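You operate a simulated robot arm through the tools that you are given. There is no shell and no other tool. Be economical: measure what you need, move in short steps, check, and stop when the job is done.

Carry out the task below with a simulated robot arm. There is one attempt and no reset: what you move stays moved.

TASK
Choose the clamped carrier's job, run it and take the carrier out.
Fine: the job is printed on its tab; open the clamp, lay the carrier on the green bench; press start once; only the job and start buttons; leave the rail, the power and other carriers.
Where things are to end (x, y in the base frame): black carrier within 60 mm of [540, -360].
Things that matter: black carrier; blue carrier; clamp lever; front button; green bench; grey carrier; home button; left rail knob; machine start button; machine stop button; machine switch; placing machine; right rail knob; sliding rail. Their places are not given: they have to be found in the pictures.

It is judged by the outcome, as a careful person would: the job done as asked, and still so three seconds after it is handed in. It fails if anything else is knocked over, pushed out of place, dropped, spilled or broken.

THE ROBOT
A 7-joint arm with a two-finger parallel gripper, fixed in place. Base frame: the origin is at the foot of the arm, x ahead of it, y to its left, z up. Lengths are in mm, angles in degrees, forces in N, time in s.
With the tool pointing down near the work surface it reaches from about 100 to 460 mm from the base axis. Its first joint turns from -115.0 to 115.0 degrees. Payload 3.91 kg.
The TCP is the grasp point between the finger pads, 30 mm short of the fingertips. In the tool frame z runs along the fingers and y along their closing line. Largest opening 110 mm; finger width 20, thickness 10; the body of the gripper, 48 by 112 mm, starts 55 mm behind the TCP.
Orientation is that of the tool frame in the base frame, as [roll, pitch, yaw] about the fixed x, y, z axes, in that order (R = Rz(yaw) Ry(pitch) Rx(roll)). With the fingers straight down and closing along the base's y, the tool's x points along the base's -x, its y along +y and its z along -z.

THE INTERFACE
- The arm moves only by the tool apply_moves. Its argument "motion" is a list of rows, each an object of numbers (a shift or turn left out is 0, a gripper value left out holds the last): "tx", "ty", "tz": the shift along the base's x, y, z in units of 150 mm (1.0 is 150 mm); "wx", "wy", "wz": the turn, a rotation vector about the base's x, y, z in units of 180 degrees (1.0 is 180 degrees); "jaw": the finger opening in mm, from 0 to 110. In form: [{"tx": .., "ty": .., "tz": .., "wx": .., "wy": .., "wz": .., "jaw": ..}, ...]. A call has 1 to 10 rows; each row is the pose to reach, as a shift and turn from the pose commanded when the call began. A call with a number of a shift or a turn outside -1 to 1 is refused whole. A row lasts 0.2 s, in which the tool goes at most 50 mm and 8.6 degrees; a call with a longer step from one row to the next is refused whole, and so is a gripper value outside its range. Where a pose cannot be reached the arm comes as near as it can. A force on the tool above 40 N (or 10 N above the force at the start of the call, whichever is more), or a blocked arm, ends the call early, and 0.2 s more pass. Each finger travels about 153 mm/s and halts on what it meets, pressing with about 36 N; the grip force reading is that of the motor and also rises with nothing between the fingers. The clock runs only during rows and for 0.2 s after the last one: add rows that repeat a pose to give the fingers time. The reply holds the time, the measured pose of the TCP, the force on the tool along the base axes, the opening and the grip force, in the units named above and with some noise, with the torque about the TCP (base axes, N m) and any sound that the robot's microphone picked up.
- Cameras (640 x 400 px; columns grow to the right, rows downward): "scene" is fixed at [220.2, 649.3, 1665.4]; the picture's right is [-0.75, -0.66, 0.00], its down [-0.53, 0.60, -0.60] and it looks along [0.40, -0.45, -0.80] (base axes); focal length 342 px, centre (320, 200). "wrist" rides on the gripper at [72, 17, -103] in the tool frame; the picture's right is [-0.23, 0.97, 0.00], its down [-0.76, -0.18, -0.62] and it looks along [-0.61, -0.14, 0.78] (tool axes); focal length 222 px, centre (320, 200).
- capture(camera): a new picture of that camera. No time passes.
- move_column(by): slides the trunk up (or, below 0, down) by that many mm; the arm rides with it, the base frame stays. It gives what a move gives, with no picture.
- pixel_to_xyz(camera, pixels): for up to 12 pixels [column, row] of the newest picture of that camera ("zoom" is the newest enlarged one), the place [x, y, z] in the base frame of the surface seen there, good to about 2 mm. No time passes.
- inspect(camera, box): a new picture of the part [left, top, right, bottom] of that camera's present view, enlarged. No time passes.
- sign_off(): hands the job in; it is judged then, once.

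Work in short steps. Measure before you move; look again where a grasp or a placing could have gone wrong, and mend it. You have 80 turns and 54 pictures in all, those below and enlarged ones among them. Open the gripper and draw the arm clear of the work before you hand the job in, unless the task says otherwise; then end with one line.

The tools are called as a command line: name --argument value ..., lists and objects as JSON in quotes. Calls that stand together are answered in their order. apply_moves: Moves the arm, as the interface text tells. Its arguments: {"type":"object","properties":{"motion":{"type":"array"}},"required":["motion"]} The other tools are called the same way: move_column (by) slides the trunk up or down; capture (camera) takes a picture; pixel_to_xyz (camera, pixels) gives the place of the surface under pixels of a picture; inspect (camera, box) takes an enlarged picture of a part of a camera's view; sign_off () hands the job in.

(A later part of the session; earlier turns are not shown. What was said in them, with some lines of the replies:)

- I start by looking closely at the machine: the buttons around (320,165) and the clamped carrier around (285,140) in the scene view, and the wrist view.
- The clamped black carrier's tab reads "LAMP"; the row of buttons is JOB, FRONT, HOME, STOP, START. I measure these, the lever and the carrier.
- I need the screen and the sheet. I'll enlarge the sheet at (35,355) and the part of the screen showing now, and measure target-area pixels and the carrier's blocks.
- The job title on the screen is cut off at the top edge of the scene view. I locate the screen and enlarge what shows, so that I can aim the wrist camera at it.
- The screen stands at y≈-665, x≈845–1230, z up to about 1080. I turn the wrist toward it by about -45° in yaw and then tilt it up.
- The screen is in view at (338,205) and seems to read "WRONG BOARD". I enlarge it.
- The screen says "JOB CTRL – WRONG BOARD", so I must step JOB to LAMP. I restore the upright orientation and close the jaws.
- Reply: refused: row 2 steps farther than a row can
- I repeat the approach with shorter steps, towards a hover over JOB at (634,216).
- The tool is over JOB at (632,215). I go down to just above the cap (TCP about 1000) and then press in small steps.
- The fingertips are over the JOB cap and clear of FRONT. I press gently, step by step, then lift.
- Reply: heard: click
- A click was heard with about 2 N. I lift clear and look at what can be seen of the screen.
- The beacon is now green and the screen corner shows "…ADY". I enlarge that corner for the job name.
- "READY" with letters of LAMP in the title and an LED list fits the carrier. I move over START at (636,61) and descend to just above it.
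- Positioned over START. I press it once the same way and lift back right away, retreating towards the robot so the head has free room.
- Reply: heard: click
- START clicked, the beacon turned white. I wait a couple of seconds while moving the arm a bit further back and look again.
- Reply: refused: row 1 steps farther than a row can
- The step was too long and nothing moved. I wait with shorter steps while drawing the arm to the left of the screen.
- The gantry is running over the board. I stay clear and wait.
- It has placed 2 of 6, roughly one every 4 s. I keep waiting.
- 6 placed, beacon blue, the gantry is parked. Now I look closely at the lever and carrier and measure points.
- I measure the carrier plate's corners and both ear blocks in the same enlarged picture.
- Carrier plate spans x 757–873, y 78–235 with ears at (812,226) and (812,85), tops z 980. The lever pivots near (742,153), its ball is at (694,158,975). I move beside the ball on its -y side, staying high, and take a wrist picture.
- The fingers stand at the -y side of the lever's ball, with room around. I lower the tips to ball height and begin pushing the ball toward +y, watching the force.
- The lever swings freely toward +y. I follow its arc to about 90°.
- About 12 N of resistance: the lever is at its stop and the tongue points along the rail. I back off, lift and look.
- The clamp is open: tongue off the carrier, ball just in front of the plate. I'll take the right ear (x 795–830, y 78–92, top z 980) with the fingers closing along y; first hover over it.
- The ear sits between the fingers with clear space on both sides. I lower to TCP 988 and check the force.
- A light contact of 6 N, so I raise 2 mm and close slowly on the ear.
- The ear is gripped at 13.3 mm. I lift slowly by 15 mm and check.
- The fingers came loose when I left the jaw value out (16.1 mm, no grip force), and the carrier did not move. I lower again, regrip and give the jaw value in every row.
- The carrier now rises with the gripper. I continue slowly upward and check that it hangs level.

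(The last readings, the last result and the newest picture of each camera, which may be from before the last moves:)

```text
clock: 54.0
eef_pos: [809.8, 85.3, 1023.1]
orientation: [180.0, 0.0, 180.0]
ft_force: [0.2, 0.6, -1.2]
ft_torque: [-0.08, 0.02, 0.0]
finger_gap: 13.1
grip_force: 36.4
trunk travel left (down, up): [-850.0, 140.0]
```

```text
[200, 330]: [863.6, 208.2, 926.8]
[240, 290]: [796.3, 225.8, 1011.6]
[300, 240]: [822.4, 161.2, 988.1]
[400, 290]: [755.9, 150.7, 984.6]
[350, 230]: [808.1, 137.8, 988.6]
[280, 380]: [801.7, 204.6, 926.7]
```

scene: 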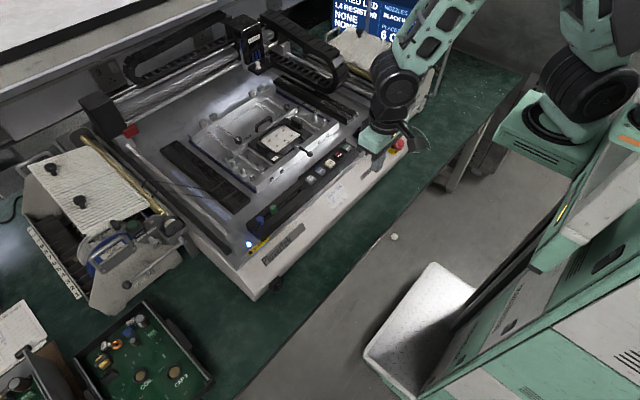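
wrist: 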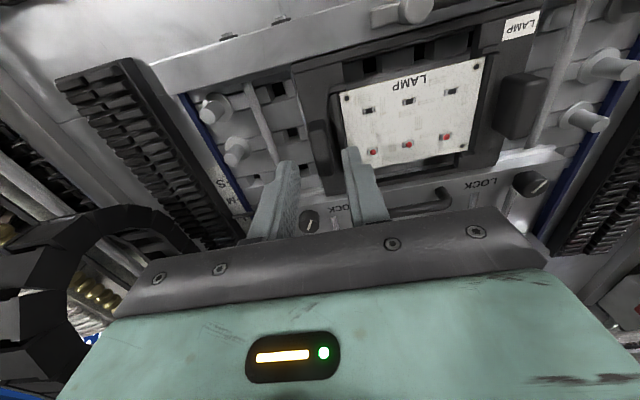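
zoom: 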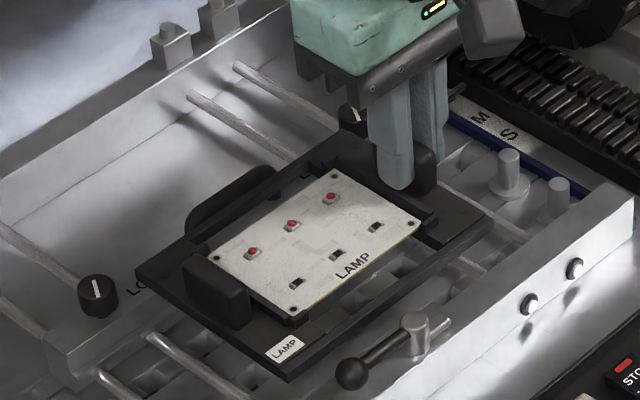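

It hangs level with all components in place. I lift further and draw it straight back toward x≈540 at moderate speed.

apply_moves --motion '[{"jaw": 0, "tz": 0.15}, {"jaw": 0, "tz": 0.3}, {"jaw": 0, "tz": 0.45}, {"jaw": 0, "tz": 0.58}, {"jaw": 0, "tz": 0.58, "tx": -0.15}, {"jaw": 0, "tz": 0.58, "tx": -0.3}, {"jaw": 0, "tz": 0.58, "tx": -0.5}, {"jaw": 0, "tz": 0.58, "tx": -0.7}, {"jaw": 0, "tz": 0.58, "tx": -0.85}, {"jaw": 0, "tz": 0.58, "tx": -1.0}]'

apply_moves --motion '[{"jaw": 0, "tx": -0.15}, {"jaw": 0, "tx": -0.3}, {"jaw": 0, "tx": -0.5}, {"jaw": 0, "tx": -0.7}, {"jaw": 0, "tx": -0.8}]'

capture --camera "scene"

pixel_to_xyz --camera "scene" --pixels '[[455, 150], [445, 165], [470, 140], [480, 100], [430, 95], [397, 143], [412, 130], [405, 165], [430, 140], [420, 115], [480, 125], [450, 185]]'

```text
clock: 56.2
eef_pos: [659.4, 84.9, 1110.6]
orientation: [180.0, 0.0, -180.0]
ft_force: [-0.7, 0.6, -1.5]
ft_torque: [-0.11, 0.04, 0.0]
finger_gap: 13.1
grip_force: 36.4
trunk travel left (down, up): [-850.0, 140.0]
```

```text
clock: 57.4
eef_pos: [539.1, 83.8, 1110.2]
orientation: [-180.0, -0.1, -180.0]
ft_force: [0.0, 0.5, -1.3]
ft_torque: [-0.1, 0.05, -0.03]
finger_gap: 13.5
grip_force: 36.5
trunk travel left (down, up): [-850.0, 140.0]
```

```text
15 pictures are left
```

scene: 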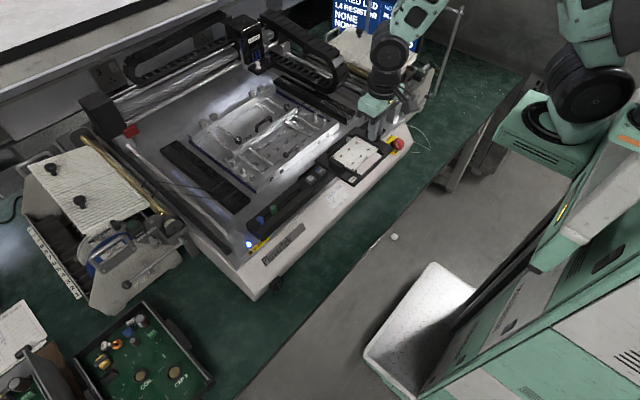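

```text
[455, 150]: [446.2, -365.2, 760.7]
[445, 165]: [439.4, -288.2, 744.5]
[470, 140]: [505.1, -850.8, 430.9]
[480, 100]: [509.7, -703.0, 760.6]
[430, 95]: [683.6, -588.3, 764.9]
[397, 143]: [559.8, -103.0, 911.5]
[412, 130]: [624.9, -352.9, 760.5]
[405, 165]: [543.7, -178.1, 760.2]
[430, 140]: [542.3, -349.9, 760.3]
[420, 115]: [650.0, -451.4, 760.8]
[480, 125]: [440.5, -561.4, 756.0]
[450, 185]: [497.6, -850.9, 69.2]
```

The carrier is over the machine's front. The bench at the target is free (z 760, front edge x≈440). I carry it along -y to TCP y≈-431, so the carrier's centre is at y≈-360.

apply_moves --motion '[{"jaw": 0, "ty": -0.1}, {"jaw": 0, "ty": -0.25}, {"jaw": 0, "ty": -0.45}, {"jaw": 0, "ty": -0.65}, {"jaw": 0, "ty": -0.85}, {"jaw": 0, "ty": -1.0}]'

apply_moves --motion '[{"jaw": 0, "ty": -0.15}, {"jaw": 0, "ty": -0.35}, {"jaw": 0, "ty": -0.55}, {"jaw": 0, "ty": -0.75}, {"jaw": 0, "ty": -0.9}, {"jaw": 0, "ty": -1.0}]'

apply_moves --motion '[{"jaw": 0, "ty": -0.15}, {"jaw": 0, "ty": -0.35}, {"jaw": 0, "ty": -0.55}, {"jaw": 0, "ty": -0.75}, {"jaw": 0, "ty": -0.9}, {"jaw": 0, "ty": -1.0}]'

apply_moves --motion '[{"jaw": 0, "ty": -0.15}, {"jaw": 0, "ty": -0.3}, {"jaw": 0, "ty": -0.43}]'

capture --camera "scene"

capture --camera "wrist"

```text
clock: 58.8
eef_pos: [538.6, -63.8, 1109.2]
orientation: [180.0, 0.1, 180.0]
ft_force: [-0.1, 0.5, -0.7]
ft_torque: [-0.11, 0.04, 0.0]
finger_gap: 13.0
grip_force: 36.0
trunk travel left (down, up): [-850.0, 140.0]
```

```text
clock: 60.2
eef_pos: [540.5, -215.1, 1110.3]
orientation: [-179.9, 0.0, 180.0]
ft_force: [-0.4, 0.5, -0.2]
ft_torque: [-0.03, -0.02, 0.02]
finger_gap: 13.4
grip_force: 35.6
trunk travel left (down, up): [-850.0, 140.0]
```

```text
clock: 61.6
eef_pos: [540.8, -364.3, 1109.8]
orientation: [179.9, 0.0, -180.0]
ft_force: [-1.3, 0.8, -0.9]
ft_torque: [-0.07, 0.0, 0.0]
finger_gap: 13.0
grip_force: 36.1
trunk travel left (down, up): [-850.0, 140.0]
```

```text
clock: 62.4
eef_pos: [541.0, -429.6, 1111.4]
orientation: [-180.0, 0.1, -180.0]
ft_force: [0.2, 0.2, -0.8]
ft_torque: [-0.07, 0.01, -0.01]
finger_gap: 13.2
grip_force: 36.1
trunk travel left (down, up): [-850.0, 140.0]
```

```text
14 pictures are left
```

scene: 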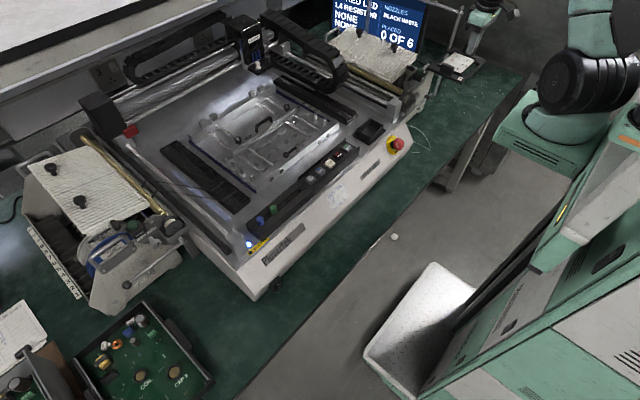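

```text
13 pictures are left
```

wrist: 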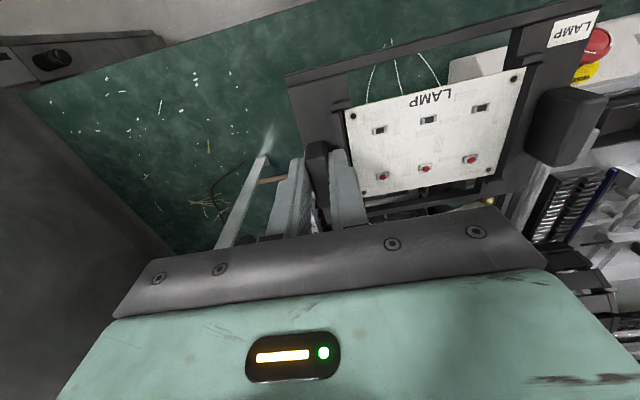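

The carrier hangs level over the free bench spot. The screen's post foot at about (684,-588) is well clear. I lower it in steps.

apply_moves --motion '[{"jaw": 0, "tz": -0.15}, {"jaw": 0, "tz": -0.35}, {"jaw": 0, "tz": -0.55}, {"jaw": 0, "tz": -0.75}, {"jaw": 0, "tz": -0.9}, {"jaw": 0, "tz": -1.0}]'

apply_moves --motion '[{"jaw": 0, "tz": -0.15}, {"jaw": 0, "tz": -0.35}, {"jaw": 0, "tz": -0.55}, {"jaw": 0, "tz": -0.7}, {"jaw": 0, "tz": -0.8}]'

inspect --camera "scene" --box '[370, 70, 490, 170]'

pixel_to_xyz --camera "zoom" --pixels '[[250, 250], [300, 260], [320, 300]]'

```text
clock: 63.8
eef_pos: [540.6, -428.7, 960.6]
orientation: [-180.0, 0.1, -180.0]
ft_force: [-0.7, -0.1, -0.5]
ft_torque: [-0.08, 0.05, 0.02]
finger_gap: 13.0
grip_force: 36.4
trunk travel left (down, up): [-850.0, 140.0]
```

```text
clock: 65.0
eef_pos: [539.8, -431.5, 840.2]
orientation: [-180.0, -0.1, -180.0]
ft_force: [0.6, -1.0, -0.8]
ft_torque: [-0.09, -0.01, 0.03]
finger_gap: 12.8
grip_force: 36.0
trunk travel left (down, up): [-850.0, 140.0]
```

```text
4.00 times, centred on (430, 120) of scene
```

zoom: 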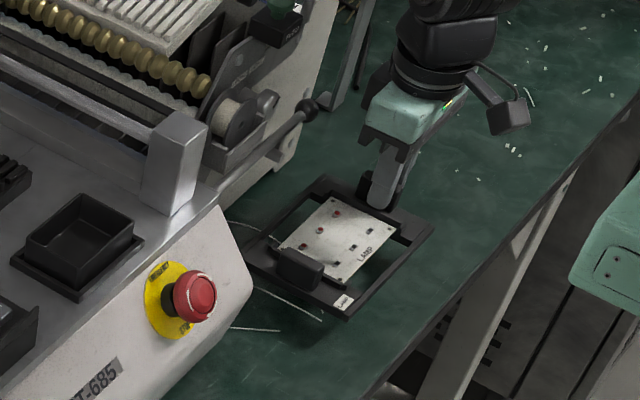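

```text
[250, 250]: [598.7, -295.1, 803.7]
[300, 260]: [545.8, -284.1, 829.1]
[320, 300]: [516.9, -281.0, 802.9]
```

Plate top is at z≈803 with TCP 840, so about 30 mm remain. I lower gently until contact shows.

apply_moves --motion '[{"jaw": 0, "tz": -0.07}, {"jaw": 0, "tz": -0.12}, {"jaw": 0, "tz": -0.15}, {"jaw": 0, "tz": -0.17}, {"jaw": 0, "tz": -0.19}]'

apply_moves --motion '[{"jaw": 0, "tz": -0.01}, {"jaw": 0, "tz": -0.02}, {"jaw": 0, "tz": -0.03}]'

```text
clock: 66.2
eef_pos: [540.1, -430.6, 812.0]
orientation: [179.9, 0.0, 180.0]
ft_force: [0.0, -0.2, -0.7]
ft_torque: [-0.05, -0.01, 0.04]
finger_gap: 13.1
grip_force: 36.3
trunk travel left (down, up): [-850.0, 140.0]
```

```text
clock: 67.0
eef_pos: [541.0, -428.5, 806.8]
orientation: [-180.0, 0.0, -179.9]
ft_force: [-1.1, 0.0, -2.3]
ft_torque: [-0.08, 0.01, 0.0]
finger_gap: 12.9
grip_force: 36.1
trunk travel left (down, up): [-850.0, 140.0]
```

No contact yet at TCP 807. I go on in 1.5 mm steps.

apply_moves --motion '[{"jaw": 0, "tz": -0.01}, {"jaw": 0, "tz": -0.02}, {"jaw": 0, "tz": -0.025}]'

inspect --camera "scene" --box '[390, 90, 470, 157]'

pixel_to_xyz --camera "zoom" --pixels '[[270, 320], [180, 310], [250, 300], [330, 250], [360, 260], [300, 200]]'

```text
clock: 67.8
eef_pos: [541.5, -429.6, 806.0]
orientation: [-179.9, 0.2, 180.0]
ft_force: [-3.4, 4.7, 32.8]
ft_torque: [0.21, 0.29, 0.0]
finger_gap: 13.0
grip_force: 35.9
trunk travel left (down, up): [-850.0, 140.0]
```

```text
5.97 times, centred on (430, 124) of scene
```

zoom: 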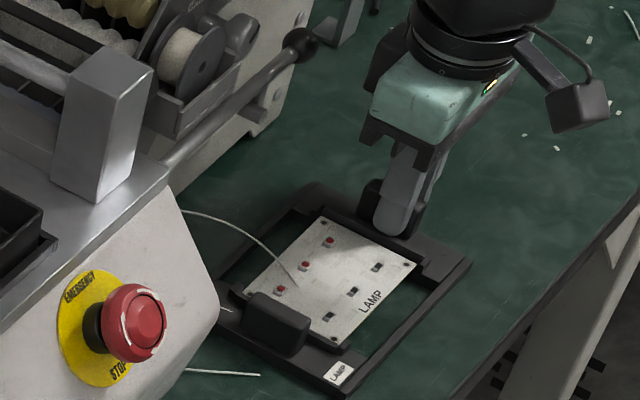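

```text
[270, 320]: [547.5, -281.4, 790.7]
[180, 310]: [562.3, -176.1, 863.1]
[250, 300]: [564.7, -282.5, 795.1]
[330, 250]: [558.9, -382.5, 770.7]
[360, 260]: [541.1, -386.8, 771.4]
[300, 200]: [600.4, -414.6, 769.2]
```

It rests on the bench (33 N). I relax the downward push by 2.5 mm, then open the fingers slightly.

apply_moves --motion '[{"jaw": 0, "tz": 0.016}, {"jaw": 0, "tz": 0.018}, {"jaw": 20, "tz": 0.018}, {"jaw": 28, "tz": 0.018}, {"jaw": 28, "tz": 0.018}]'

apply_moves --motion '[{"jaw": 28, "tz": 0.1}, {"jaw": 28, "tz": 0.25}, {"jaw": 28, "tz": 0.5}, {"jaw": 28, "tz": 0.8}, {"jaw": 28, "tz": 1.0}]'

apply_moves --motion '[{"jaw": 60, "tz": 0.3}, {"jaw": 60, "tz": 0.6}, {"jaw": 60, "tz": 0.9}, {"jaw": 60, "tz": 1.0, "tx": -0.2}, {"jaw": 60, "tz": 1.0, "tx": -0.5}, {"jaw": 60, "tz": 1.0, "tx": -0.8}]'

capture --camera "scene"

inspect --camera "scene" --box '[380, 80, 480, 160]'

pixel_to_xyz --camera "zoom" --pixels '[[310, 310], [345, 260], [260, 200], [425, 235], [360, 225], [280, 310], [330, 370], [245, 320], [360, 170]]'

```text
clock: 69.0
eef_pos: [540.8, -428.7, 806.3]
orientation: [180.0, 0.1, 180.0]
ft_force: [0.2, 0.5, 0.5]
ft_torque: [0.02, -0.02, 0.0]
finger_gap: 28.4
grip_force: 0.0
trunk travel left (down, up): [-850.0, 140.0]
```

```text
clock: 70.2
eef_pos: [540.9, -427.6, 958.2]
orientation: [180.0, -0.1, -180.0]
ft_force: [0.1, -0.5, 0.1]
ft_torque: [-0.02, 0.02, -0.02]
finger_gap: 27.9
grip_force: 0.0
trunk travel left (down, up): [-850.0, 140.0]
```

```text
clock: 71.6
eef_pos: [421.0, -429.6, 1105.7]
orientation: [180.0, -0.1, -180.0]
ft_force: [0.8, 0.3, -0.9]
ft_torque: [-0.01, 0.0, 0.02]
finger_gap: 59.9
grip_force: 0.2
trunk travel left (down, up): [-850.0, 140.0]
```

```text
10 pictures are left
```

scene: 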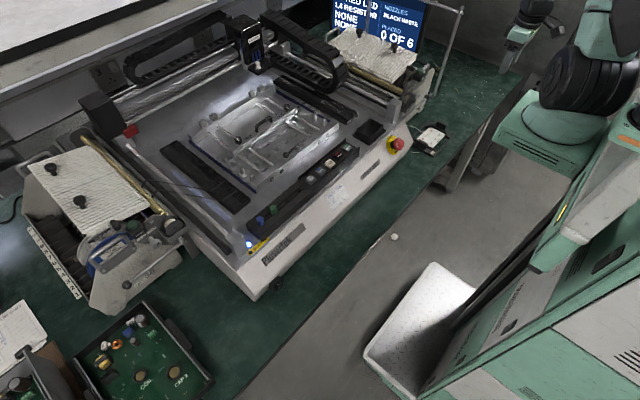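

```text
5.00 times, centred on (430, 120) of scene
```

zoom: 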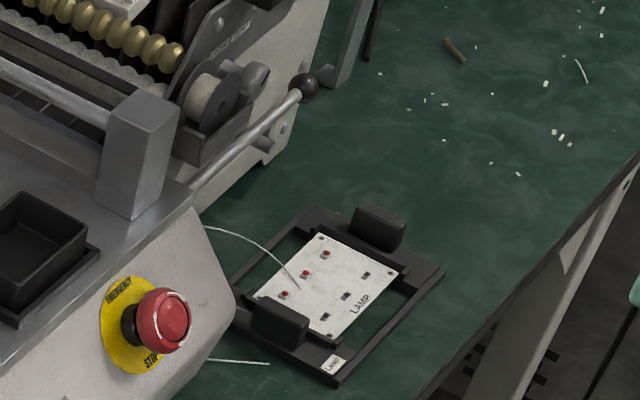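

```text
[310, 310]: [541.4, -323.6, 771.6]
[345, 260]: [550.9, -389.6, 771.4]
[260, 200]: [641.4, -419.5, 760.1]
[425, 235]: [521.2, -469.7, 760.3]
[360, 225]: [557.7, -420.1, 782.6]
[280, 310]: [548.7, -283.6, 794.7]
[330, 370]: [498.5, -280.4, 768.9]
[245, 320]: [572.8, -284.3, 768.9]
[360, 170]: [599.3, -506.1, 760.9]
```

The black carrier lies flat at about (545,-357) with all six parts on it. The other items look untouched, the gripper is open and the arm is clear, so I hand in.

sign_off

```text
The job is handed in.
```

I set the machine to the carrier's LAMP job and ran it once (6 of 6 placed), then opened the clamp and laid the black carrier on the green bench at about (545, -357), inside the 60 mm limit. I never read the whole job name on the screen: I took it as LAMP because the status changed from "WRONG BOARD" to "READY" after one press of JOB.
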